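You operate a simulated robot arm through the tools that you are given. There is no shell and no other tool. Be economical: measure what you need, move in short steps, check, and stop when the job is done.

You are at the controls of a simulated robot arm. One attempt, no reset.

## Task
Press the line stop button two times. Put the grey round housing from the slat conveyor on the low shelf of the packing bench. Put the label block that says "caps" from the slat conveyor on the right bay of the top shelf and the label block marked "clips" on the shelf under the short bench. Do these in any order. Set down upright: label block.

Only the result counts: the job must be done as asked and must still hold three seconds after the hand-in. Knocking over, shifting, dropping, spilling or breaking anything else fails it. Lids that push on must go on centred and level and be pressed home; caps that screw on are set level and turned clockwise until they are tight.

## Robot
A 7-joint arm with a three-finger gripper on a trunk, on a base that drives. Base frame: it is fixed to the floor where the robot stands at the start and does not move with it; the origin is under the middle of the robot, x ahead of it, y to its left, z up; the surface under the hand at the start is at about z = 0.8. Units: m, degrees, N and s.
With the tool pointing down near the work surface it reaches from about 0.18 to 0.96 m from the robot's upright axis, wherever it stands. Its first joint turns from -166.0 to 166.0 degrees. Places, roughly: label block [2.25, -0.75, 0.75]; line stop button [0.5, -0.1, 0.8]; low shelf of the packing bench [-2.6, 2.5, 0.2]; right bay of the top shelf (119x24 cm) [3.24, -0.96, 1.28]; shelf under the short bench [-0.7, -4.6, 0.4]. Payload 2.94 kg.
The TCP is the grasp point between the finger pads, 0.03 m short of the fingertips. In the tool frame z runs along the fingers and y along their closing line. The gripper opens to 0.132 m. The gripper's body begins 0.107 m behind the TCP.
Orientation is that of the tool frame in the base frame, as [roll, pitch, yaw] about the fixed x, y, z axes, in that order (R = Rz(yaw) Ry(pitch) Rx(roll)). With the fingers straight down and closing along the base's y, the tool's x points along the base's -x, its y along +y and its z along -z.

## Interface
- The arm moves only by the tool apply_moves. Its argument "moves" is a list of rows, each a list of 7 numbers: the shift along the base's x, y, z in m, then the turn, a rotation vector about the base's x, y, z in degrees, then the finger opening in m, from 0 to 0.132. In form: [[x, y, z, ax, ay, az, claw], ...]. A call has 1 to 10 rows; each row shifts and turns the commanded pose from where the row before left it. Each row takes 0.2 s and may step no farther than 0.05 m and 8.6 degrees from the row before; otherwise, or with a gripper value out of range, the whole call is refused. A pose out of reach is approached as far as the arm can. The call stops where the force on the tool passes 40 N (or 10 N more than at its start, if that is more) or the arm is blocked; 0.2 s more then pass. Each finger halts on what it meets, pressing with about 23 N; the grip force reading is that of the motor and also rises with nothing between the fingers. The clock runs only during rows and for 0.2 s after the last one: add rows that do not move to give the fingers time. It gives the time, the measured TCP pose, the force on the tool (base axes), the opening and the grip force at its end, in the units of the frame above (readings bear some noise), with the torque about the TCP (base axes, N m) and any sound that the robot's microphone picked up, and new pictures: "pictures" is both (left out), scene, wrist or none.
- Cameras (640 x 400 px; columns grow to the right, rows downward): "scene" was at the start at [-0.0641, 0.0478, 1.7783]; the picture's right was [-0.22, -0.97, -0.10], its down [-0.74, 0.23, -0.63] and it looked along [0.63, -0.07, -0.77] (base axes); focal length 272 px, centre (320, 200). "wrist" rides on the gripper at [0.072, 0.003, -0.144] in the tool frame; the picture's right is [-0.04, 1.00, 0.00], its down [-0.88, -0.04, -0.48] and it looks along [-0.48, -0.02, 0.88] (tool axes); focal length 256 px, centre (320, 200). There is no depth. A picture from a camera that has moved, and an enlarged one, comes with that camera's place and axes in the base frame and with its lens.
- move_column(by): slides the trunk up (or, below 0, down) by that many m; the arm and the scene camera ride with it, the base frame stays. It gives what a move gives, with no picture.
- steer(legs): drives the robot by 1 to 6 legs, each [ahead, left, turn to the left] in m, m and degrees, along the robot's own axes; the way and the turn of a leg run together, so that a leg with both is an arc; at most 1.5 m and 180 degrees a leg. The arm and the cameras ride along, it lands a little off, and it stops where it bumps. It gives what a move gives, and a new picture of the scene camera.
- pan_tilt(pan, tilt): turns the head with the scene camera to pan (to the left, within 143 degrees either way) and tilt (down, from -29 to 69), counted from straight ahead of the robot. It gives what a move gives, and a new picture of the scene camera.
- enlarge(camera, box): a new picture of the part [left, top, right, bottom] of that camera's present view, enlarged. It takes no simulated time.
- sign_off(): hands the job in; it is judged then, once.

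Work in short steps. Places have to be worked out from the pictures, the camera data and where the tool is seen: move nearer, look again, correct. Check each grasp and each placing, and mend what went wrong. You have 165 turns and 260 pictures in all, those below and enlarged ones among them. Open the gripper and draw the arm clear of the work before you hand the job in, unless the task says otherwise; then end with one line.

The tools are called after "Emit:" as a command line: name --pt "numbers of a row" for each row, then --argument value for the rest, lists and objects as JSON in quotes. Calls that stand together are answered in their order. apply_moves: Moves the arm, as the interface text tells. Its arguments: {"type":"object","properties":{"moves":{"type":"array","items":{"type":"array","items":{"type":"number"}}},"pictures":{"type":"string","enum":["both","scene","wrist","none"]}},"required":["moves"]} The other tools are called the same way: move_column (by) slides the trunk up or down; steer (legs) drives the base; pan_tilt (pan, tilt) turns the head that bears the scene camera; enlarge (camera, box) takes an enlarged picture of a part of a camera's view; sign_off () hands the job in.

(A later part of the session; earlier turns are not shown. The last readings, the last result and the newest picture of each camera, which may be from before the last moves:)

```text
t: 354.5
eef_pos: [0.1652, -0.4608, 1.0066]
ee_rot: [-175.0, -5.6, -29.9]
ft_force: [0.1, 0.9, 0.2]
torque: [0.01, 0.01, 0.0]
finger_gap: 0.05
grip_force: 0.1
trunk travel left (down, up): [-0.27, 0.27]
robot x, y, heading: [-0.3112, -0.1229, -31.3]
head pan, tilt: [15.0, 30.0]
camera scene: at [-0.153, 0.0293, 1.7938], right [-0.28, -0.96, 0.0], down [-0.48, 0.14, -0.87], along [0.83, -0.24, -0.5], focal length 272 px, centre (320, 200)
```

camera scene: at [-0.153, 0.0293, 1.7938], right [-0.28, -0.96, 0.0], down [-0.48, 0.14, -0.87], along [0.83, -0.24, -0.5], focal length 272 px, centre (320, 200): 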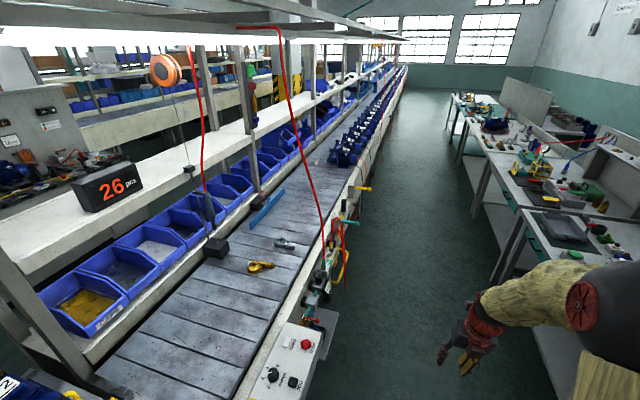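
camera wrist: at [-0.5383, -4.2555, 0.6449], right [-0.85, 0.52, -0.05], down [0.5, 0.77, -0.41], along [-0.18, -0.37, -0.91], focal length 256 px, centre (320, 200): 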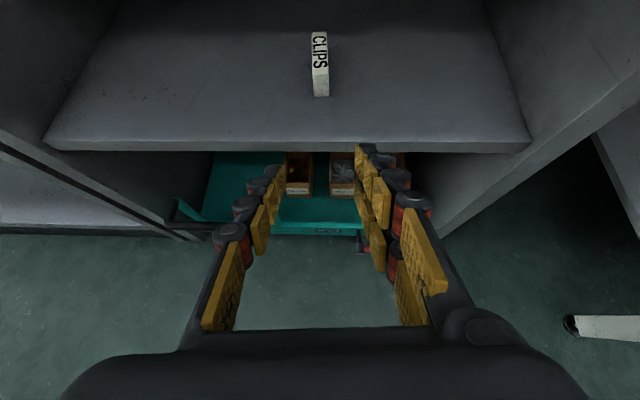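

Housing and hose both visible. I'll go to along ≈ 1.25 (past the hose) and turn to face the conveyor.

Emit:
steer --legs '[[1.45, 0, -0.7], [0, 0, 90]]'

Emit:
pan_tilt --pan 10 --tilt 45

```text
t: 365.7
eef_pos: [1.2851, -0.4172, 1.0048]
ee_rot: [-175.1, -5.6, 60.2]
ft_force: [1.2, 0.3, 0.5]
torque: [-0.01, 0.0, -0.02]
finger_gap: 0.0502
grip_force: 0.0
trunk travel left (down, up): [-0.27, 0.27]
robot x, y, heading: [0.9533, -0.8955, 58.9]
head pan, tilt: [15.0, 30.0]
camera scene: at [0.7975, -0.7371, 1.7938], right [0.96, -0.28, 0.0], down [-0.14, -0.48, -0.87], along [0.24, 0.83, -0.5], focal length 272 px, centre (320, 200)
```

scene: 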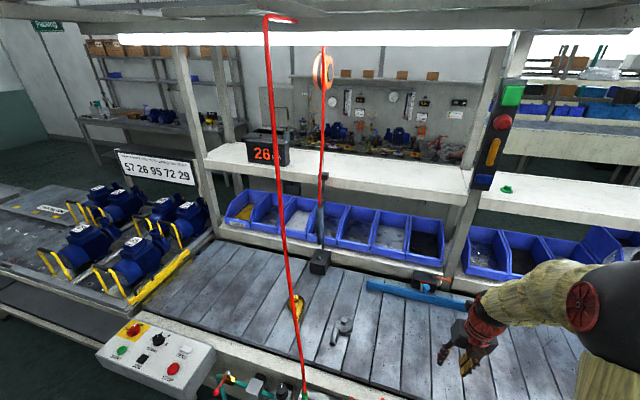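

```text
t: 366.4
eef_pos: [1.2841, -0.4165, 1.0056]
ee_rot: [-175.2, -5.6, 60.2]
ft_force: [0.5, -0.6, -1.0]
torque: [0.0, 0.01, 0.01]
finger_gap: 0.05
grip_force: 0.1
trunk travel left (down, up): [-0.27, 0.27]
robot x, y, heading: [0.9499, -0.8964, 59.0]
head pan, tilt: [10.0, 45.0]
camera scene: at [0.8017, -0.7481, 1.7712], right [0.93, -0.36, 0.0], down [-0.25, -0.66, -0.71], along [0.25, 0.66, -0.71], focal length 272 px, centre (320, 200)
```

scene: 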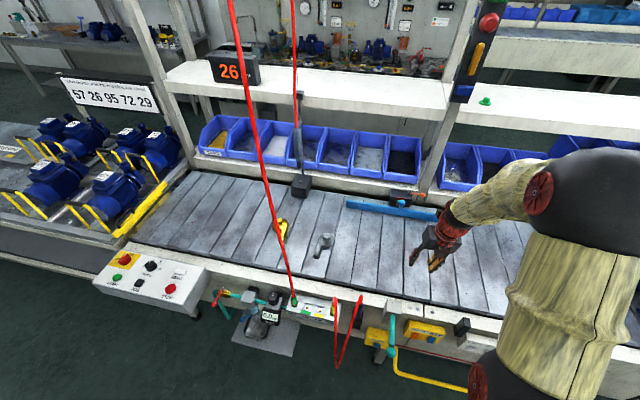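

The housing is at ~[1.05, -0.11], the hose passes to its left. Enlarging the housing to plan the grasp.

Emit:
enlarge --camera "scene" --box '[260, 200, 388, 280]'

```text
5.00 times, centred on (324, 240) of scene
camera zoom: at [0.8017, -0.7481, 1.7712], right [0.93, -0.36, 0.0], down [-0.25, -0.66, -0.71], along [0.25, 0.66, -0.71], focal length 1362 px, centre (300, 0)
```

zoom: 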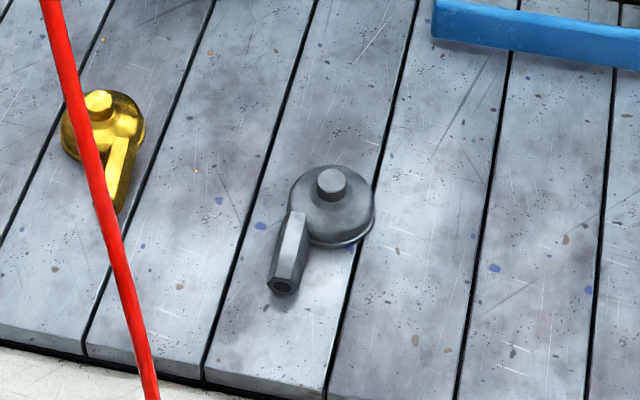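

I'll grip the round body diagonally, clear of its outlet pipe. First sidestep right 0.2 m for more hose clearance, and level the tool while starting to turn it.

Emit:
steer --legs '[[0, -0.2, 0]]'

Emit:
apply_moves --pt "0 0 0.02 -7.3 -1.55 0 0.1" --pt "0 0 0.02 0 0 8.46 0.11" --pt "0 0 0.02 0 0 8.46 0.12" --pt "0 0 0 0 0 8.46 0.12" --pt "0 0 0 0 0 8.46 0.12" --pt "0 0 0 0 0 8.46 0.12" --pt "0 0 0 0 0 8.46 0.12" --pt "0 0 0 0 0 8.46 0.12" --pt "0 0 0 0 0 8.46 0.12" --pt "0 0 0 0 0 8.46 0.12" --pictures "none"

Emit:
apply_moves --pt "-0.03 0.035 0 0 0 8.46 0.12" --pt "-0.03 0.035 0 0 0 8.46 0.12" --pt "-0.03 0.035 0 0 0 8.46 0.12" --pt "-0.03 0.035 0 0 0 8.46 0.12" --pt "-0.03 0.035 0 0 0 8.46 0.12" --pt "-0.03 0.035 0 0 0 8.46 0.12" --pt "-0.03 0.035 0 0 0 8.46 0.12" --pt "-0.03 0.035 0 0 0 8.46 0.12" --pt "0 0 0 0 0 0 0.12" --pictures "both"

```text
t: 368.0
eef_pos: [1.4555, -0.5206, 1.0047]
ee_rot: [-175.0, -5.6, 60.3]
ft_force: [0.6, -1.2, -0.5]
torque: [-0.02, 0.05, 0.01]
finger_gap: 0.0501
grip_force: 0.1
trunk travel left (down, up): [-0.27, 0.27]
robot x, y, heading: [1.1219, -1.0023, 59.1]
head pan, tilt: [10.0, 45.0]
camera scene: at [0.9743, -0.8521, 1.7713], right [0.93, -0.36, 0.0], down [-0.25, -0.66, -0.71], along [0.25, 0.66, -0.71], focal length 272 px, centre (320, 200)
```

scene: 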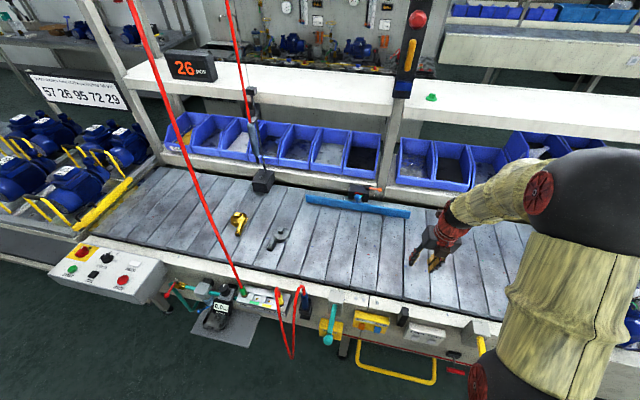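

```text
t: 370.2
eef_pos: [1.4604, -0.5233, 1.067]
ee_rot: [180.0, -0.1, 136.8]
ft_force: [0.0, 0.0, 0.1]
torque: [0.01, -0.01, 0.0]
finger_gap: 0.1201
grip_force: 0.1
out of reach, approached as far as the arm can: row 1
trunk travel left (down, up): [-0.27, 0.27]
robot x, y, heading: [1.1232, -0.9996, 58.8]
head pan, tilt: [10.0, 45.0]
```

```text
t: 372.2
eef_pos: [1.2212, -0.2418, 1.0663]
ee_rot: [-180.0, 0.0, -155.7]
ft_force: [0.6, 0.8, 0.1]
torque: [-0.02, -0.04, 0.01]
finger_gap: 0.1201
grip_force: 0.0
trunk travel left (down, up): [-0.27, 0.27]
robot x, y, heading: [1.126, -1.001, 59.3]
head pan, tilt: [10.0, 45.0]
camera scene: at [0.9733, -0.8515, 1.7712], right [0.93, -0.36, 0.0], down [-0.25, -0.66, -0.71], along [0.25, 0.66, -0.71], focal length 272 px, centre (320, 200)
camera wrist: at [1.1539, -0.2695, 1.2107], right [-0.37, 0.93, 0.0], down [0.82, 0.33, 0.48], along [0.44, 0.18, -0.88], focal length 256 px, centre (320, 200)
```

scene: 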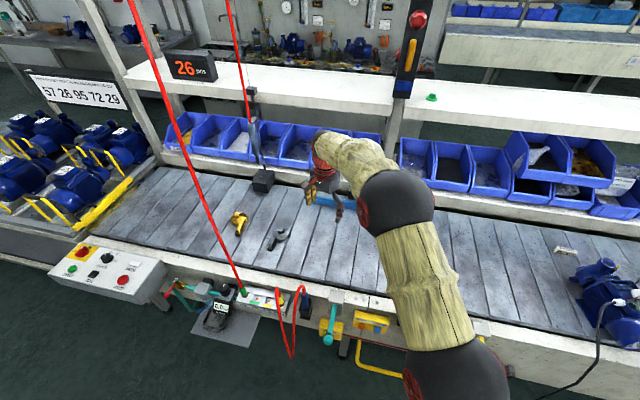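
wrist: 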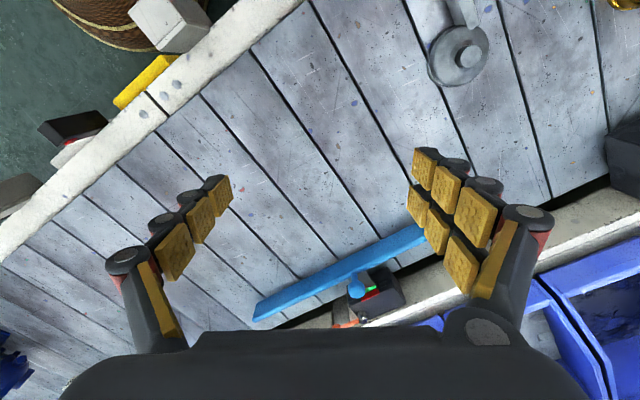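

Housing at ≈ [1.07, -0.103]; the outlet points away from the closing line. Moving over it and lowering a bit.

Emit:
apply_moves --pt "-0.03 0.028 0 0 0 0 0.12" --pt "-0.03 0.028 0 0 0 0 0.12" --pt "-0.03 0.028 0 0 0 0 0.12" --pt "-0.03 0.028 -0.02 0 0 0 0.12" --pt "-0.031 0.027 -0.025 0 0 0 0.12" --pt "0 0 -0.03 0 0 0 0.12" --pt "0 0 0 0 0 0 0.12" --pictures "both"

```text
t: 373.8
eef_pos: [1.0848, -0.1178, 1.0055]
ee_rot: [179.9, -0.1, -155.7]
ft_force: [-0.1, -1.2, 0.9]
torque: [-0.01, 0.01, 0.01]
finger_gap: 0.12
grip_force: 0.2
out of reach, approached as far as the arm can: row 5
trunk travel left (down, up): [-0.27, 0.27]
robot x, y, heading: [1.1181, -0.9994, 58.9]
head pan, tilt: [10.0, 45.0]
camera scene: at [0.9733, -0.8517, 1.7712], right [0.93, -0.36, 0.0], down [-0.25, -0.66, -0.71], along [0.25, 0.66, -0.71], focal length 272 px, centre (320, 200)
camera wrist: at [1.0184, -0.1463, 1.1497], right [-0.37, 0.93, 0.0], down [0.82, 0.33, 0.48], along [0.44, 0.18, -0.88], focal length 256 px, centre (320, 200)
```

scene: 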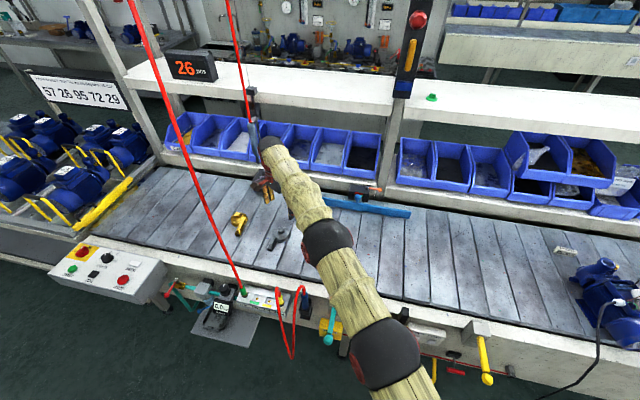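
wrist: 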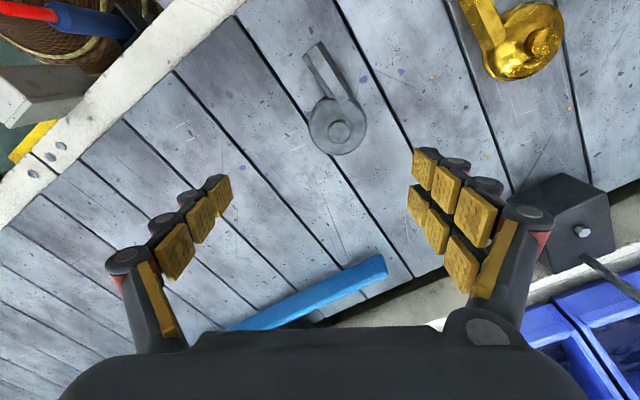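

Slightly stretched; I'll retract 0.09 and drive ahead 0.1 so the pick is comfortably within reach.

Emit:
apply_moves --pt "-0.022 -0.04 0 0 0 0 0.12" --pt "-0.022 -0.04 0 0 0 0 0.12" --pictures "none"

Emit:
steer --legs '[[0.11, 0, 0]]'

Emit:
apply_moves --pt "0 0 0 0 0 0 0.12" --pictures "wrist"

```text
t: 374.4
eef_pos: [1.0417, -0.1987, 1.0049]
ee_rot: [180.0, 0.1, -155.7]
ft_force: [-0.6, -0.6, -0.2]
torque: [0.02, -0.03, -0.03]
finger_gap: 0.1202
grip_force: 0.0
trunk travel left (down, up): [-0.27, 0.27]
robot x, y, heading: [1.1209, -1.0019, 59.0]
head pan, tilt: [10.0, 45.0]
```

```text
t: 375.6
eef_pos: [1.101, -0.1032, 1.0024]
ee_rot: [-179.9, -0.1, -155.7]
ft_force: [0.3, -0.2, 0.1]
torque: [-0.02, 0.0, 0.01]
finger_gap: 0.1201
grip_force: 0.0
trunk travel left (down, up): [-0.27, 0.27]
robot x, y, heading: [1.1772, -0.9088, 59.1]
head pan, tilt: [10.0, 45.0]
camera scene: at [1.0304, -0.7562, 1.7711], right [0.93, -0.36, 0.0], down [-0.25, -0.66, -0.71], along [0.25, 0.66, -0.71], focal length 272 px, centre (320, 200)
```

scene: 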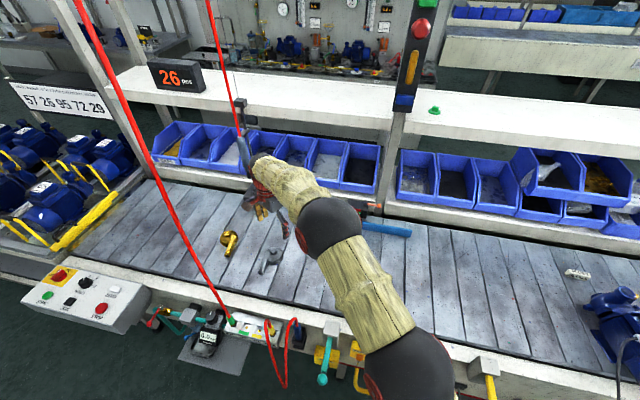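

```text
t: 376.0
eef_pos: [1.1, -0.1041, 1.0045]
ee_rot: [-179.9, 0.0, -155.8]
ft_force: [0.0, 0.3, 0.4]
torque: [-0.02, -0.01, -0.02]
finger_gap: 0.12
grip_force: 0.0
trunk travel left (down, up): [-0.27, 0.27]
robot x, y, heading: [1.1767, -0.9091, 58.8]
head pan, tilt: [10.0, 45.0]
camera wrist: at [1.0323, -0.1317, 1.1486], right [-0.37, 0.93, 0.0], down [0.82, 0.33, 0.48], along [0.44, 0.17, -0.88], focal length 256 px, centre (320, 200)
```

wrist: 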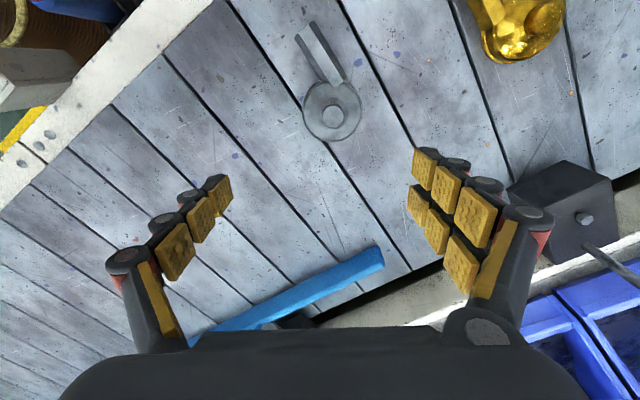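

Housing at ≈ [1.072, -0.102]. Centring over it and descending to 0.92.

Emit:
apply_moves --pt "-0.028 0.002 -0.03 0 0 0 0.12" --pt "0 0 -0.04 0 0 0 0.12" --pt "0 0 -0.015 0 0 0 0.12" --pt "0 0 0 0 0 0 0.12" --pictures "wrist"

```text
t: 377.0
eef_pos: [1.0721, -0.1026, 0.9202]
ee_rot: [180.0, -0.1, -155.8]
ft_force: [-0.3, -0.1, 0.1]
torque: [0.0, -0.01, 0.03]
finger_gap: 0.1199
grip_force: 0.1
trunk travel left (down, up): [-0.27, 0.27]
robot x, y, heading: [1.1776, -0.9076, 59.0]
head pan, tilt: [10.0, 45.0]
camera wrist: at [1.0051, -0.1304, 1.0642], right [-0.37, 0.93, 0.0], down [0.82, 0.33, 0.48], along [0.44, 0.18, -0.88], focal length 256 px, centre (320, 200)
```

wrist: 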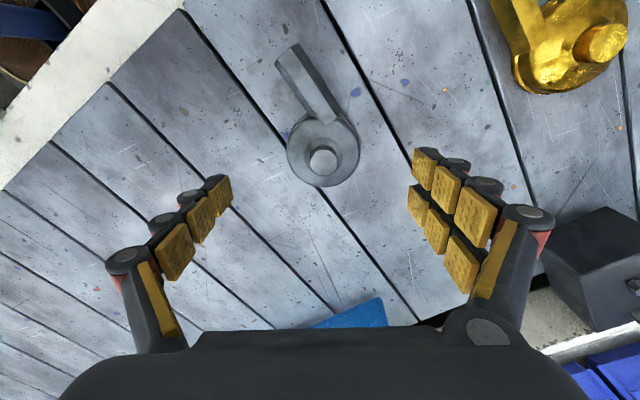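

Aligned. Lowering to grasp height with the fingers wide open.

Emit:
apply_moves --pt "-0.003 -0.001 -0.03 0 0 0 0.12" --pt "0 0 -0.03 0 0 0 0.12" --pt "0 0 -0.015 0 0 0 0.12" --pt "0 0 0 0 0 0 0.12" --pictures "wrist"

```text
t: 378.0
eef_pos: [1.0696, -0.1057, 0.8452]
ee_rot: [180.0, 0.0, -155.8]
ft_force: [0.1, 0.0, 0.4]
torque: [0.0, 0.0, 0.0]
finger_gap: 0.12
grip_force: 0.1
trunk travel left (down, up): [-0.27, 0.27]
robot x, y, heading: [1.1778, -0.9046, 59.0]
head pan, tilt: [10.0, 45.0]
camera wrist: at [1.0014, -0.1326, 0.9883], right [-0.37, 0.93, 0.0], down [0.82, 0.33, 0.48], along [0.44, 0.18, -0.88], focal length 256 px, centre (320, 200)
```

wrist: 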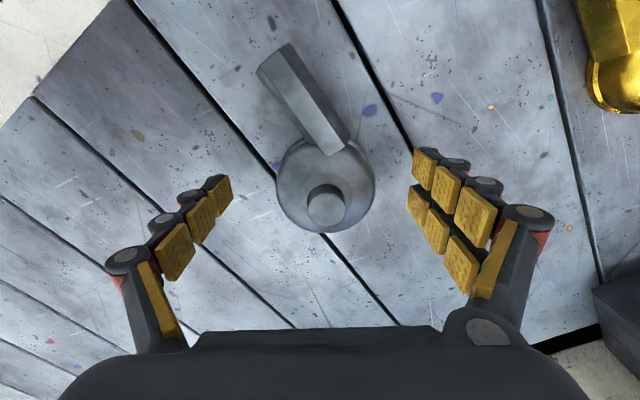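

The body is nearly centred; a 6 mm forward nudge, lower 5 mm, and close.

Emit:
apply_moves --pt "0.006 0.0025 -0.005 0 0 0 0.12" --pt "0 0 0 0 0 0 0.1" --pt "0 0 0 0 0 0 0.08" --pt "0 0 0 0 0 0 0.05" --pt "0 0 0 0 0 0 0.03" --pt "0 0 0 0 0 0 0.0" --pt "0 0 0 0 0 0 0.0" --pictures "wrist"

```text
t: 379.6
eef_pos: [1.0756, -0.1008, 0.839]
ee_rot: [-180.0, 0.0, -155.8]
ft_force: [-0.9, 2.7, 3.8]
torque: [0.01, -0.11, 0.06]
finger_gap: 0.0773
grip_force: 22.7
trunk travel left (down, up): [-0.27, 0.27]
robot x, y, heading: [1.1744, -0.9084, 59.0]
head pan, tilt: [10.0, 45.0]
camera wrist: at [1.0079, -0.1293, 0.9836], right [-0.37, 0.93, 0.0], down [0.82, 0.33, 0.48], along [0.44, 0.18, -0.88], focal length 256 px, centre (320, 200)
```

wrist: 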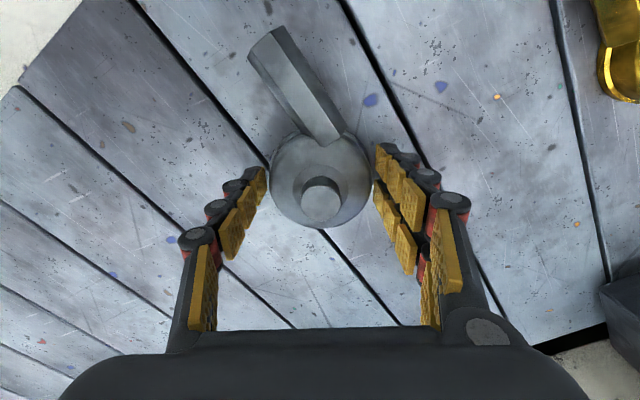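

Gripped at 77 mm. Lifting to check the hold.

Emit:
apply_moves --pt "0 0 0.015 0 0 0 0" --pt "0 0 0.03 0 0 0 0" --pt "0 0 0.045 0 0 0 0" --pt "0 0 0.045 0 0 0 0" --pt "0 0 0.045 0 0 0 0" --pictures "wrist"

```text
t: 380.8
eef_pos: [1.0749, -0.1027, 1.019]
ee_rot: [-179.8, -0.2, -155.7]
ft_force: [0.8, -0.3, -4.3]
torque: [0.06, 0.0, 0.03]
finger_gap: 0.0773
grip_force: 22.9
trunk travel left (down, up): [-0.27, 0.27]
robot x, y, heading: [1.1821, -0.9045, 58.9]
head pan, tilt: [10.0, 45.0]
camera wrist: at [1.0084, -0.1306, 1.1634], right [-0.37, 0.93, 0.0], down [0.82, 0.33, 0.47], along [0.44, 0.17, -0.88], focal length 256 px, centre (320, 200)
```

wrist: 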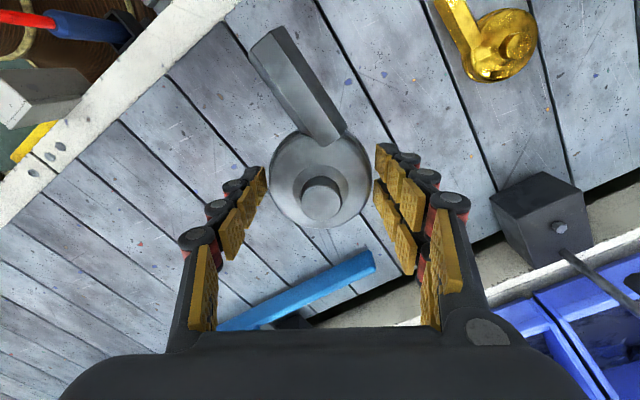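

Housing lifted securely (~0.45 kg). Swing the arm back to my front over the aisle side.

Emit:
apply_moves --pt "0.033 -0.034 0.01 0 0 0 0" --pt "0.033 -0.034 0.01 0 0 0 0" --pt "0.033 -0.034 0.01 0 0 0 0" --pt "0.033 -0.034 0 0 0 0 0" --pt "0.033 -0.034 0 0 0 0 0" --pt "0.033 -0.034 0 0 0 0 0" --pt "0.033 -0.034 0 0 0 0 0" --pt "0.033 -0.034 0 0 0 0 0" --pt "0.033 -0.034 0 0 0 0 0" --pt "0.033 -0.034 0 0 0 0 0" --pictures "none"

Emit:
steer --legs '[[-0.17, 0, 0], [0, 0, 89.3], [1.3, 0, 0], [1.3, 0, 0]]'

Emit:
pan_tilt --pan -5 --tilt 25

```text
t: 383.0
eef_pos: [1.4067, -0.4418, 1.0509]
ee_rot: [-180.0, 0.0, -155.7]
ft_force: [-0.5, -0.3, -3.2]
torque: [0.0, 0.0, 0.01]
finger_gap: 0.0768
grip_force: 23.0
trunk travel left (down, up): [-0.27, 0.27]
robot x, y, heading: [1.1786, -0.9059, 58.9]
head pan, tilt: [10.0, 45.0]
```

```text
t: 400.5
eef_pos: [-1.5943, 0.4981, 1.0504]
ee_rot: [-179.9, 0.0, -66.1]
ft_force: [-0.6, 0.3, -3.0]
torque: [-0.01, 0.02, 0.0]
finger_gap: 0.0771
grip_force: 22.5
trunk travel left (down, up): [-0.27, 0.27]
robot x, y, heading: [-1.1291, 0.2666, 148.5]
head pan, tilt: [10.0, 45.0]
camera scene: at [-1.278, 0.1209, 1.7712], right [0.36, 0.93, 0.0], down [0.66, -0.26, -0.71], along [-0.66, 0.26, -0.71], focal length 272 px, centre (320, 200)
```

scene: 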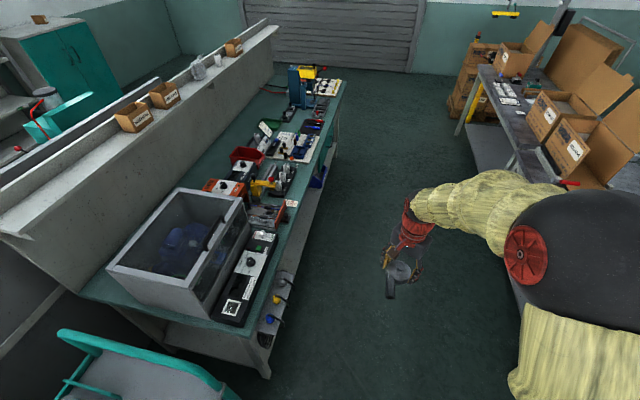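

```text
t: 401.4
eef_pos: [-1.5956, 0.5004, 1.0509]
ee_rot: [-179.9, 0.0, -66.1]
ft_force: [0.6, 0.4, -3.2]
torque: [0.03, -0.01, 0.0]
finger_gap: 0.0769
grip_force: 23.2
trunk travel left (down, up): [-0.27, 0.27]
robot x, y, heading: [-1.1308, 0.2706, 148.5]
head pan, tilt: [-5.0, 25.0]
camera scene: at [-1.2763, 0.1458, 1.8017], right [0.59, 0.81, 0.0], down [0.34, -0.25, -0.91], along [-0.73, 0.54, -0.42], focal length 272 px, centre (320, 200)
```

scene: 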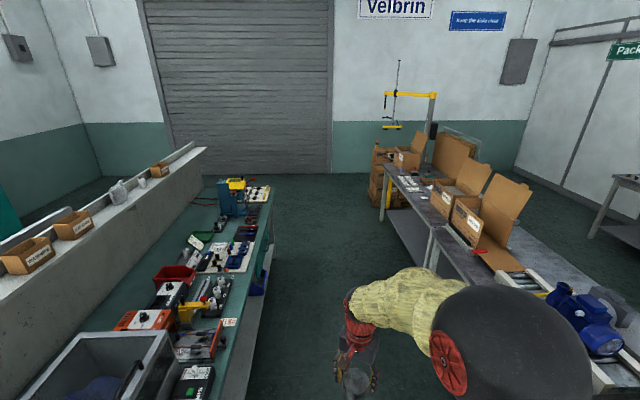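

The aisle is clear. Drive 2.4 m further and turn right to face the packing bench.

Emit:
steer --legs '[[1.2, 0, 0], [1.2, 0, 0], [0, 0, -90.3]]'

Emit:
pan_tilt --pan 0 --tilt 45

```text
t: 416.9
eef_pos: [-2.9662, 1.9787, 1.0496]
ee_rot: [-179.8, 0.1, -155.1]
ft_force: [-0.3, -0.9, -2.4]
torque: [-0.01, -0.04, 0.01]
finger_gap: 0.0769
grip_force: 23.1
trunk travel left (down, up): [-0.27, 0.27]
robot x, y, heading: [-3.1883, 1.5079, 59.9]
head pan, tilt: [-5.0, 25.0]
camera scene: at [-3.3119, 1.6552, 1.8017], right [0.82, -0.58, 0.0], down [-0.24, -0.34, -0.91], along [0.52, 0.74, -0.42], focal length 272 px, centre (320, 200)
```

scene: 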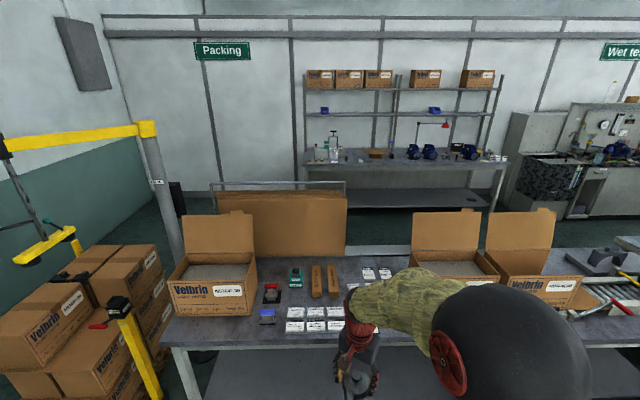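

```text
t: 417.7
eef_pos: [-2.9656, 1.9788, 1.0492]
ee_rot: [-180.0, 0.0, -155.1]
ft_force: [0.8, 0.7, -2.7]
torque: [0.03, -0.03, 0.0]
finger_gap: 0.0768
grip_force: 23.1
trunk travel left (down, up): [-0.27, 0.27]
robot x, y, heading: [-3.1868, 1.5092, 59.5]
head pan, tilt: [0.0, 45.0]
camera scene: at [-3.3241, 1.6502, 1.7712], right [0.86, -0.51, 0.0], down [-0.36, -0.61, -0.71], along [0.36, 0.61, -0.71], focal length 272 px, centre (320, 200)
```

scene: 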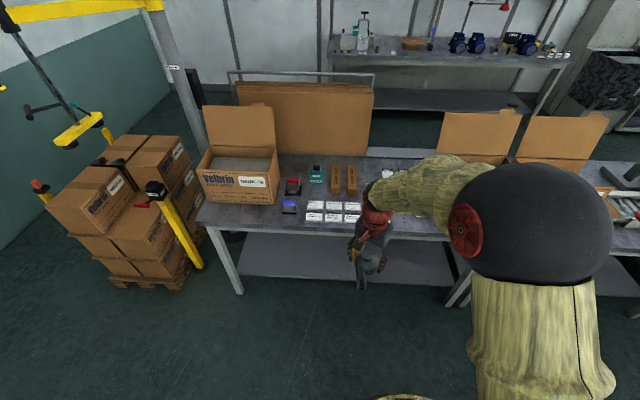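

The low shelf is clearly visible below the cartons: front edge at lateral ≈ 0.47, bench top edge ≈ 0.42. I'll turn the tool -60° so the outlet points sideways, lower the trunk, and drop the arm in front of the bench.

Emit:
apply_moves --pt "0 0 0 0 0 -8.5 0" --pt "0 0 0 0 0 -8.5 0" --pt "0 0 0 0 0 -8.5 0" --pt "0 0 0 0 0 -8.5 0" --pt "0 0 0 0 0 -8.5 0" --pt "0 0 0 0 0 -8.5 0" --pt "0 0 0 0 0 -8.5 0" --pt "0 0 0 0 0 0 0" --pictures "none"

Emit:
move_column --by -0.26

Emit:
apply_moves --pt "0 0 -0.05 0 0 0 0" --pt "0 0 -0.05 0 0 0 0" --pt "0 0 -0.05 0 0 0 0" --pt "0 0 -0.05 0 0 0 0" --pt "0 0 -0.05 0 0 0 0" --pt "0 0 -0.05 0 0 0 0" --pt "0 0 0 0 0 0 0" --pictures "both"

```text
t: 419.5
eef_pos: [-2.9668, 1.9793, 1.0491]
ee_rot: [-179.9, 0.0, 145.2]
ft_force: [0.2, -1.3, -2.8]
torque: [0.0, -0.02, 0.04]
finger_gap: 0.0771
grip_force: 23.2
trunk travel left (down, up): [-0.27, 0.27]
robot x, y, heading: [-3.1865, 1.5088, 59.5]
head pan, tilt: [0.0, 45.0]
```

```text
t: 422.2
eef_pos: [-2.9655, 1.9788, 0.7899]
ee_rot: [-179.9, 0.0, 145.4]
ft_force: [0.6, -0.6, -3.6]
torque: [-0.02, -0.01, -0.02]
finger_gap: 0.0768
grip_force: 23.4
trunk travel left (down, up): [-0.01, 0.53]
robot x, y, heading: [-3.1875, 1.5089, 60.1]
head pan, tilt: [0.0, 45.0]
```

```text
t: 423.8
eef_pos: [-2.9684, 1.9788, 0.4875]
ee_rot: [-179.9, 0.1, 145.4]
ft_force: [0.7, -0.3, -3.3]
torque: [-0.03, -0.03, 0.0]
finger_gap: 0.077
grip_force: 23.3
trunk travel left (down, up): [-0.01, 0.53]
robot x, y, heading: [-3.189, 1.506, 59.7]
head pan, tilt: [0.0, 45.0]
camera scene: at [-3.324, 1.6505, 1.5112], right [0.86, -0.51, 0.0], down [-0.36, -0.61, -0.71], along [0.36, 0.61, -0.71], focal length 272 px, centre (320, 200)
camera wrist: at [-3.0251, 2.0209, 0.6325], right [0.6, 0.8, 0.0], down [0.7, -0.53, 0.48], along [0.38, -0.29, -0.88], focal length 256 px, centre (320, 200)
```

scene: 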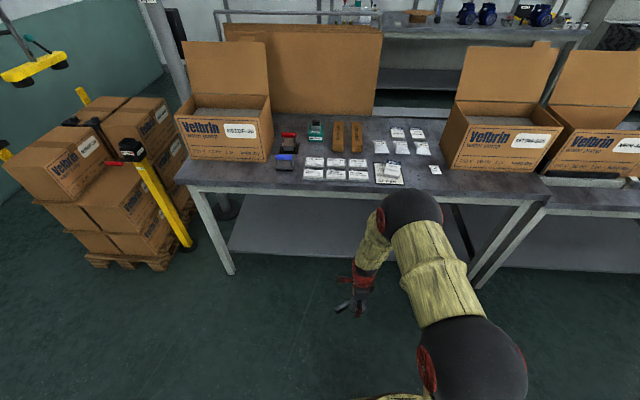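
wrist: 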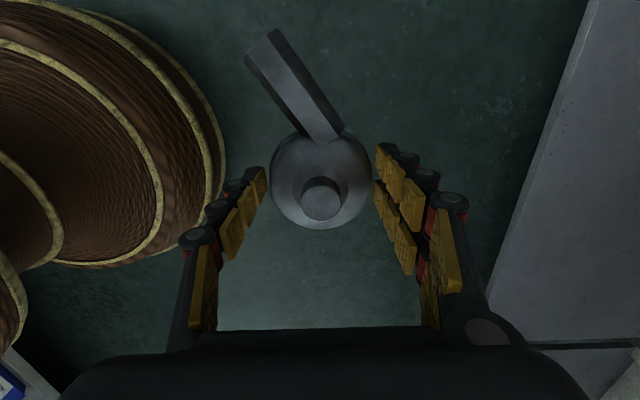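

Shelf edge confirmed at lateral 0.475. Drive ahead 0.1, then lower to z≈0.31.

Emit:
steer --legs '[[0.1, 0, 0]]'

Emit:
apply_moves --pt "0 0 -0.045 0 0 0 0" --pt "0 0 -0.045 0 0 0 0" --pt "0 0 -0.045 0 0 0 0" --pt "0 0 -0.04 0 0 0 0" --pt "0.022 0.035 0 0 0 0 0" --pt "0.022 0.035 0 0 0 0 0" --pt "0.022 0.035 0 0 0 0 0" --pt "0 0 0 0 0 0 0" --pictures "both"

```text
t: 425.0
eef_pos: [-2.9168, 2.0644, 0.4885]
ee_rot: [-179.9, 0.1, 145.4]
ft_force: [0.9, 0.3, -2.4]
torque: [0.02, -0.01, 0.01]
finger_gap: 0.0769
grip_force: 23.3
trunk travel left (down, up): [-0.01, 0.53]
robot x, y, heading: [-3.1377, 1.593, 59.6]
head pan, tilt: [0.0, 45.0]
camera scene: at [-3.2737, 1.7362, 1.5112], right [0.86, -0.51, 0.0], down [-0.36, -0.61, -0.71], along [0.36, 0.61, -0.71], focal length 272 px, centre (320, 200)
```

scene: 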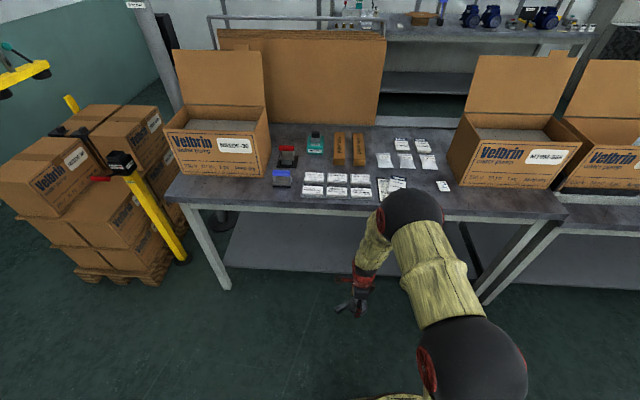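

```text
t: 426.8
eef_pos: [-2.8481, 2.1721, 0.3129]
ee_rot: [-179.9, 0.0, 145.3]
ft_force: [0.0, -1.2, -2.7]
torque: [-0.02, -0.01, 0.0]
finger_gap: 0.0767
grip_force: 23.6
trunk travel left (down, up): [-0.01, 0.53]
robot x, y, heading: [-3.1365, 1.5996, 59.8]
head pan, tilt: [0.0, 45.0]
camera scene: at [-3.2734, 1.7367, 1.5112], right [0.86, -0.51, 0.0], down [-0.36, -0.61, -0.71], along [0.36, 0.61, -0.71], focal length 272 px, centre (320, 200)
camera wrist: at [-2.9066, 2.2137, 0.4577], right [0.6, 0.8, 0.0], down [0.7, -0.53, 0.48], along [0.38, -0.29, -0.88], focal length 256 px, centre (320, 200)
```

scene: 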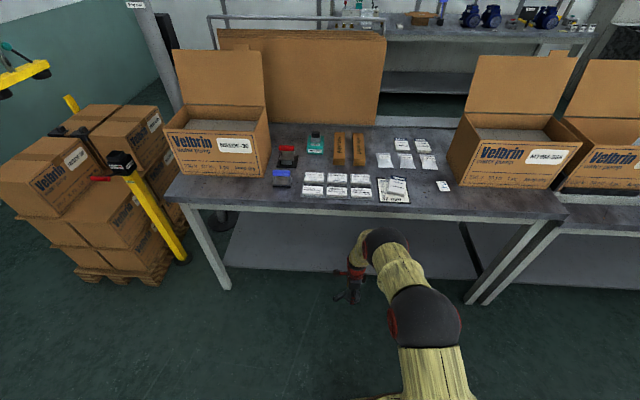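
wrist: 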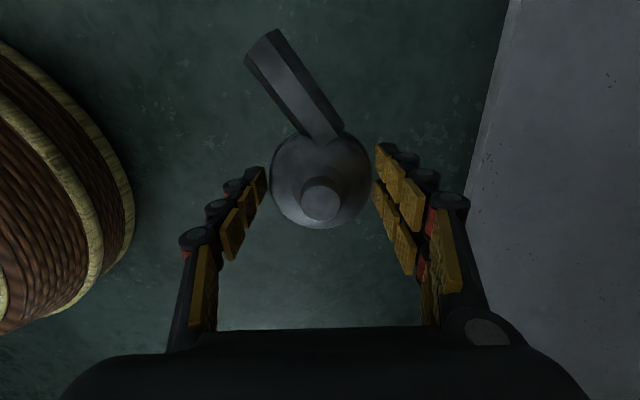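

Clear. Moving in under the bench top over the shelf in two stages, watching force.

Emit:
apply_moves --pt "0.0203 0.0325 0 0 0 0 0" --pt "0.0203 0.0325 0 0 0 0 0" --pt "0.0203 0.0325 0 0 0 0 0" --pt "0.0203 0.0325 0 0 0 0 0" --pt "0 0 0 0 0 0 0" --pictures "both"

```text
t: 428.0
eef_pos: [-2.7677, 2.2992, 0.3111]
ee_rot: [-179.8, 0.1, 145.3]
ft_force: [0.0, -0.2, -3.7]
torque: [0.01, -0.03, -0.02]
finger_gap: 0.0766
grip_force: 23.2
trunk travel left (down, up): [-0.01, 0.53]
robot x, y, heading: [-3.1356, 1.5942, 59.4]
head pan, tilt: [0.0, 45.0]
camera scene: at [-3.2733, 1.7369, 1.5112], right [0.86, -0.51, 0.0], down [-0.36, -0.61, -0.71], along [0.36, 0.61, -0.71], focal length 272 px, centre (320, 200)
camera wrist: at [-2.8254, 2.3418, 0.4556], right [0.6, 0.8, 0.0], down [0.7, -0.53, 0.48], along [0.38, -0.29, -0.88], focal length 256 px, centre (320, 200)
```

scene: 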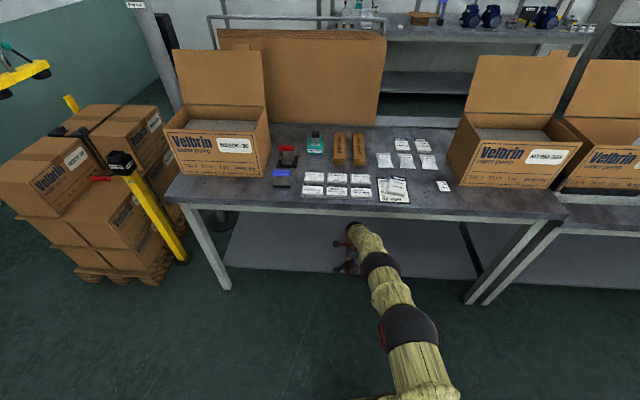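
wrist: 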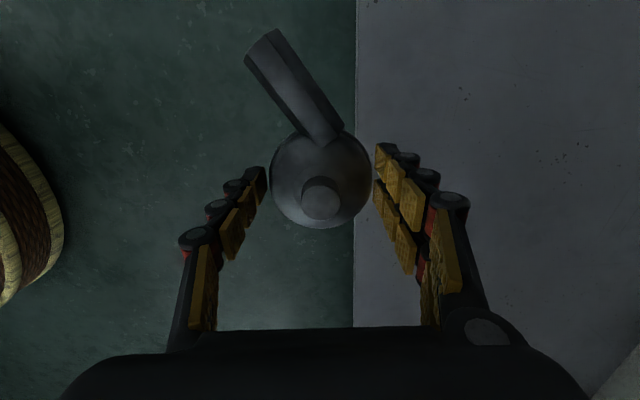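

Edge is right below the housing; 0.12 m more.

Emit:
apply_moves --pt "0.0165 0.026 0 0 0 0 0" --pt "0.0165 0.026 0 0 0 0 0" --pt "0.0165 0.026 0 0 0 0 0" --pt "0.0165 0.026 -0.01 0 0 0 0" --pt "0 0 -0.01 0 0 0 0" --pictures "wrist"

```text
t: 429.2
eef_pos: [-2.7566, 2.3139, 0.3101]
ee_rot: [-179.8, 0.1, 145.4]
ft_force: [0.3, 0.8, -3.6]
torque: [-0.02, -0.03, 0.0]
finger_gap: 0.0767
grip_force: 22.5
out of reach, approached as far as the arm can: row 1, 2, 3, 4, 5
trunk travel left (down, up): [-0.01, 0.53]
robot x, y, heading: [-3.1346, 1.5964, 59.5]
head pan, tilt: [0.0, 45.0]
camera wrist: at [-2.8149, 2.3566, 0.453], right [0.6, 0.8, 0.0], down [0.7, -0.53, 0.48], along [0.38, -0.29, -0.88], focal length 256 px, centre (320, 200)
```

wrist: 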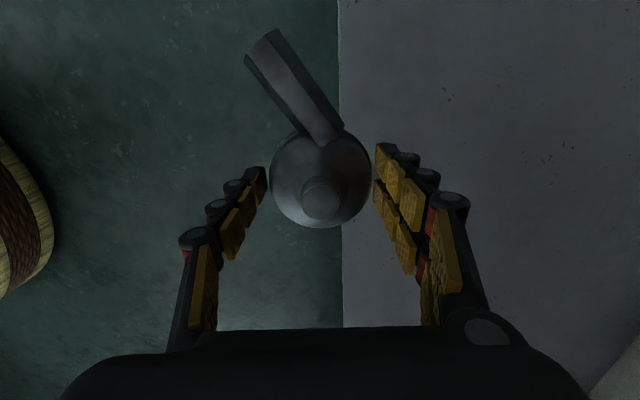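

Reach limit. I'll bring the command back to the actual pose and instead drive ahead 0.11 with the arm held out.

Emit:
apply_moves --pt "-0.03 -0.04 0.01 0 0 0 0" --pt "-0.03 -0.045 0.01 0 0 0 0" --pt "0 0 0 0 0 0 0" --pictures "none"

Emit:
steer --legs '[[0.11, 0, 0]]'

Emit:
apply_moves --pt "0 0 -0.01 0 0 0 0" --pictures "wrist"

```text
refused: row 1 steps farther than a row can; nothing moved
```

```text
t: 430.4
eef_pos: [-2.7008, 2.4084, 0.3083]
ee_rot: [-179.8, 0.0, 145.4]
ft_force: [1.2, 0.0, -3.6]
torque: [0.02, 0.01, -0.02]
finger_gap: 0.0768
grip_force: 22.2
trunk travel left (down, up): [-0.01, 0.53]
robot x, y, heading: [-3.0797, 1.6922, 59.5]
head pan, tilt: [0.0, 45.0]
camera scene: at [-3.218, 1.8313, 1.5112], right [0.86, -0.51, 0.0], down [-0.36, -0.61, -0.71], along [0.36, 0.61, -0.71], focal length 272 px, centre (320, 200)
```

scene: 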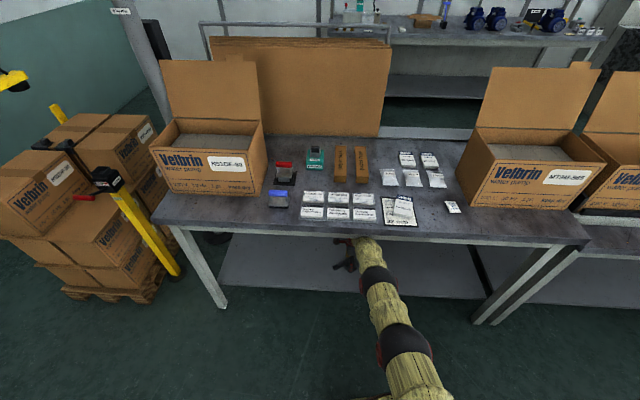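

```text
t: 430.8
eef_pos: [-2.7034, 2.405, 0.3006]
ee_rot: [-179.9, 0.1, 145.4]
ft_force: [0.2, 0.2, -3.0]
torque: [0.01, -0.02, 0.01]
finger_gap: 0.0764
grip_force: 22.7
out of reach, approached as far as the arm can: row 1
trunk travel left (down, up): [-0.01, 0.53]
robot x, y, heading: [-3.0805, 1.6907, 59.5]
head pan, tilt: [0.0, 45.0]
camera wrist: at [-2.7612, 2.4471, 0.4446], right [0.6, 0.8, 0.0], down [0.7, -0.53, 0.48], along [0.38, -0.29, -0.88], focal length 256 px, centre (320, 200)
```

wrist: 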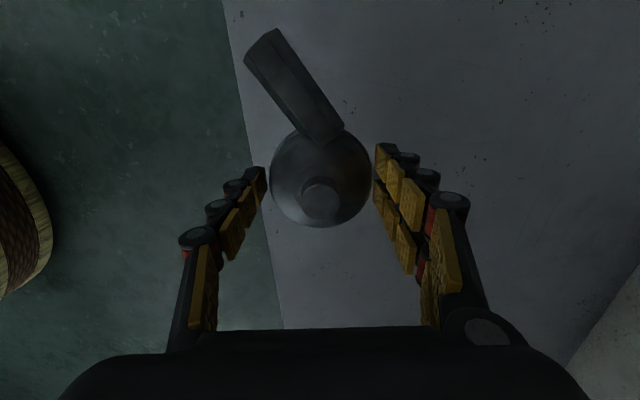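

Housing is over the shelf, about 3.5 cm inside the edge. Drive in another 0.05 for margin, then lower.

Emit:
steer --legs '[[0.05, 0, 0]]'

Emit:
apply_moves --pt "0 0 -0.02 0 0 0 0" --pt "0 0 -0.015 0 0 0 0" --pt "0 0 0 0 0 0 0" --pictures "both"

```text
t: 431.7
eef_pos: [-2.6803, 2.4425, 0.2908]
ee_rot: [-179.2, 0.1, 145.3]
ft_force: [-0.1, 0.8, -3.5]
torque: [-0.03, -0.01, -0.01]
finger_gap: 0.0767
grip_force: 23.2
trunk travel left (down, up): [-0.01, 0.53]
robot x, y, heading: [-3.0585, 1.7324, 59.6]
head pan, tilt: [0.0, 45.0]
camera scene: at [-3.1915, 1.8771, 1.5104], right [0.86, -0.51, 0.0], down [-0.36, -0.61, -0.71], along [0.36, 0.61, -0.71], focal length 272 px, centre (320, 200)
```

scene: 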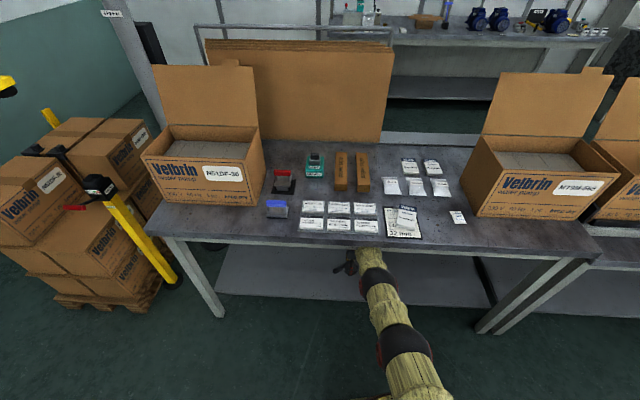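

```text
t: 432.5
eef_pos: [-2.6881, 2.429, 0.2656]
ee_rot: [-179.3, 0.1, 145.3]
ft_force: [-0.1, -0.4, -2.5]
torque: [0.0, -0.05, 0.01]
finger_gap: 0.0766
grip_force: 22.4
out of reach, approached as far as the arm can: row 1, 2
trunk travel left (down, up): [-0.01, 0.53]
robot x, y, heading: [-3.0537, 1.736, 59.2]
head pan, tilt: [0.0, 45.0]
camera scene: at [-3.1923, 1.8749, 1.5112], right [0.86, -0.51, 0.0], down [-0.36, -0.61, -0.71], along [0.36, 0.61, -0.71], focal length 272 px, centre (320, 200)
camera wrist: at [-2.7444, 2.4731, 0.4097], right [0.6, 0.8, -0.01], down [0.7, -0.53, 0.48], along [0.37, -0.3, -0.88], focal length 256 px, centre (320, 200)
```

scene: 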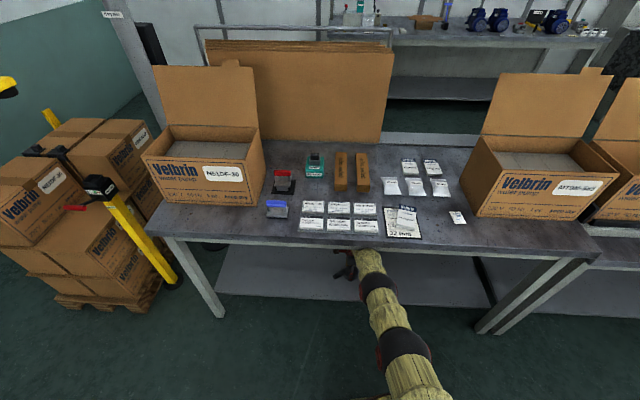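
wrist: 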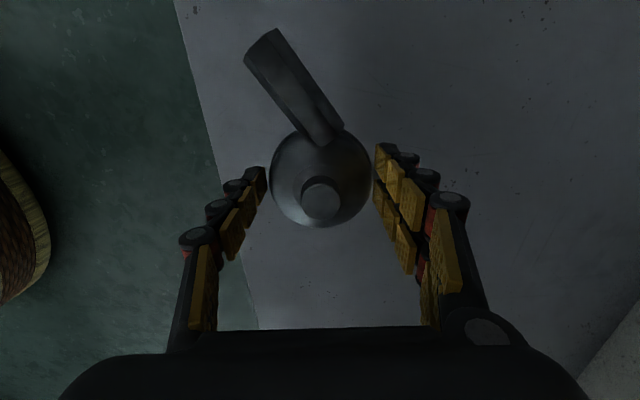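

Well over the shelf. I'll relax the over-extended command, then lower gently to contact.

Emit:
apply_moves --pt "-0.02 -0.035 0.0 0 0 0 0" --pt "-0.02 -0.035 0 0 0 0 0" --pt "0 0 0 0 0 0 0" --pictures "none"

```text
t: 433.5
eef_pos: [-2.7659, 2.2863, 0.2062]
ee_rot: [-172.8, 0.9, 145.3]
ft_force: [-1.2, -2.2, -7.2]
torque: [0.23, -0.16, 0.0]
finger_gap: 0.0766
grip_force: 22.9
trunk travel left (down, up): [-0.01, 0.53]
robot x, y, heading: [-3.0557, 1.7359, 59.5]
head pan, tilt: [0.0, 45.0]
stopped in row 3: the arm was blocked; the commanded pose is now the measured one
```

Unexpected: the arm drooped back and tilted 7°, likely the forearm touching the bench edge. Let me look.

Emit:
apply_moves --pt "0 0 0 0 0 0 0" --pictures "both"

```text
t: 433.9
eef_pos: [-2.7633, 2.2899, 0.2047]
ee_rot: [-173.0, 0.8, 145.3]
ft_force: [-0.3, 0.6, -2.7]
torque: [-0.05, -0.02, -0.01]
finger_gap: 0.0767
grip_force: 23.3
trunk travel left (down, up): [-0.01, 0.53]
robot x, y, heading: [-3.0599, 1.7318, 59.6]
head pan, tilt: [0.0, 45.0]
camera scene: at [-3.1936, 1.8727, 1.5119], right [0.86, -0.51, 0.0], down [-0.36, -0.61, -0.71], along [0.36, 0.61, -0.71], focal length 272 px, centre (320, 200)
camera wrist: at [-2.8132, 2.3476, 0.3471], right [0.6, 0.79, -0.12], down [0.73, -0.48, 0.49], along [0.33, -0.38, -0.86], focal length 256 px, centre (320, 200)
```

scene: 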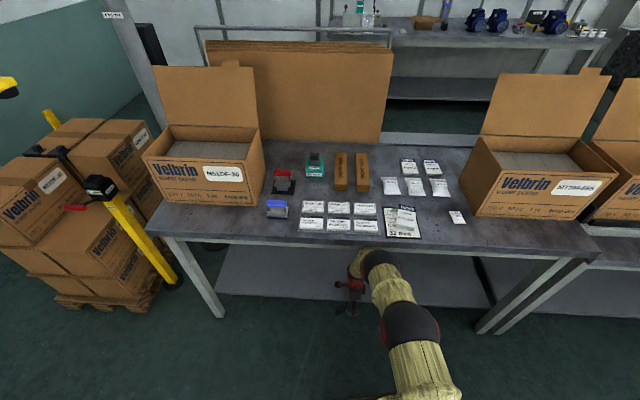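
wrist: 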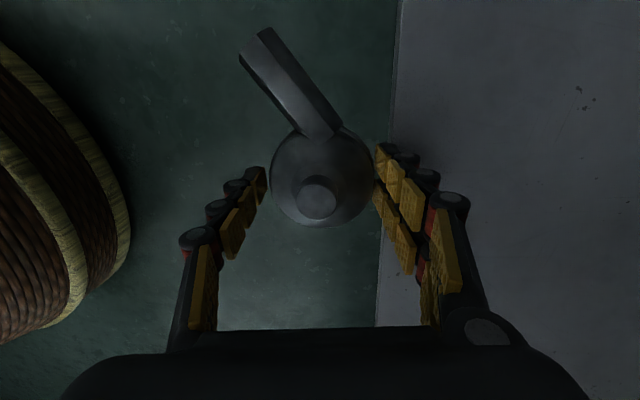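

The wrist joint is higher above the TCP than I assumed, so bending the arm under the bench pushes it into the top; only the outstretched arm fits. I'll back out, restore level, and turn the tool so the closing line runs along the bench and retreat is free.

Emit:
steer --legs '[[-0.3, 0, 0]]'

Emit:
apply_moves --pt "0 0 0.04 5.8 -4.0 0 0" --pt "0 0 0.04 0 0 -8.0 0" --pt "0 0 0.02 0 0 -8.0 0" --pt "0 0 0 0 0 -8.0 0" --pt "0 0 0 0 0 -8.0 0" --pt "0 0 0 0 0 -8.0 0" --pt "0 0 0 0 0 -8.0 0" --pt "0 0 0 0 0 -8.0 0" --pt "0 0 0 0 0 -8.0 0" --pt "0 0 0 0 0 -8.0 0" --pictures "both"

```text
t: 435.9
eef_pos: [-2.9131, 2.031, 0.2051]
ee_rot: [-173.1, 0.8, 145.1]
ft_force: [0.1, 0.6, -3.4]
torque: [-0.01, -0.05, -0.01]
finger_gap: 0.0766
grip_force: 23.2
trunk travel left (down, up): [-0.01, 0.53]
robot x, y, heading: [-3.2122, 1.4728, 59.3]
head pan, tilt: [0.0, 45.0]
camera scene: at [-3.3448, 1.6162, 1.5111], right [0.86, -0.51, 0.0], down [-0.36, -0.61, -0.71], along [0.36, 0.61, -0.71], focal length 272 px, centre (320, 200)
```

scene: 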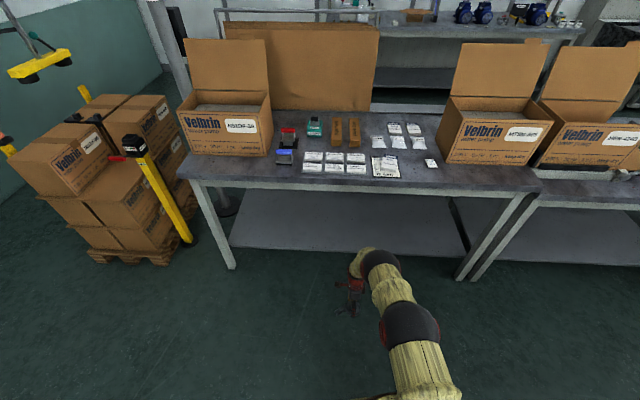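

```text
t: 438.1
eef_pos: [-2.9126, 2.0322, 0.3047]
ee_rot: [179.7, 0.8, 72.8]
ft_force: [0.1, -0.1, -3.1]
torque: [-0.01, 0.02, 0.0]
finger_gap: 0.0764
grip_force: 22.7
trunk travel left (down, up): [-0.01, 0.53]
robot x, y, heading: [-3.2086, 1.4752, 59.3]
head pan, tilt: [0.0, 45.0]
camera scene: at [-3.3449, 1.6161, 1.5112], right [0.86, -0.51, 0.0], down [-0.36, -0.61, -0.71], along [0.36, 0.61, -0.71], focal length 272 px, centre (320, 200)
camera wrist: at [-2.8893, 2.0997, 0.4479], right [0.94, -0.34, 0.0], down [-0.29, -0.82, 0.49], along [-0.16, -0.46, -0.87], focal length 256 px, centre (320, 200)
```

scene: 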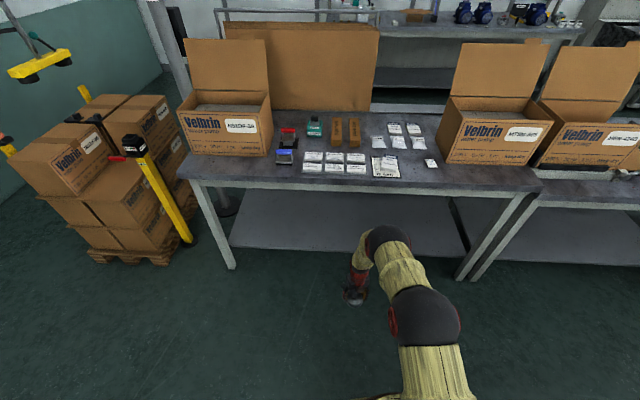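
wrist: 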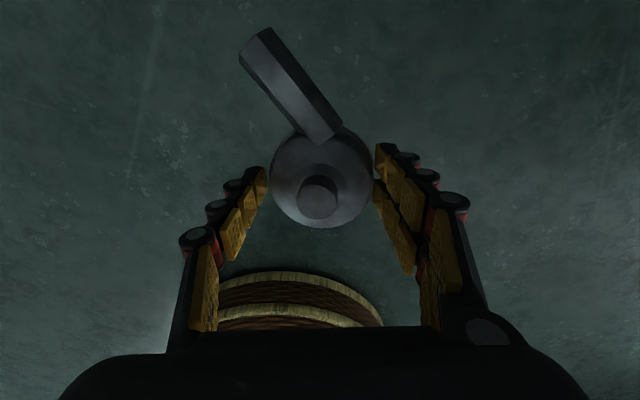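

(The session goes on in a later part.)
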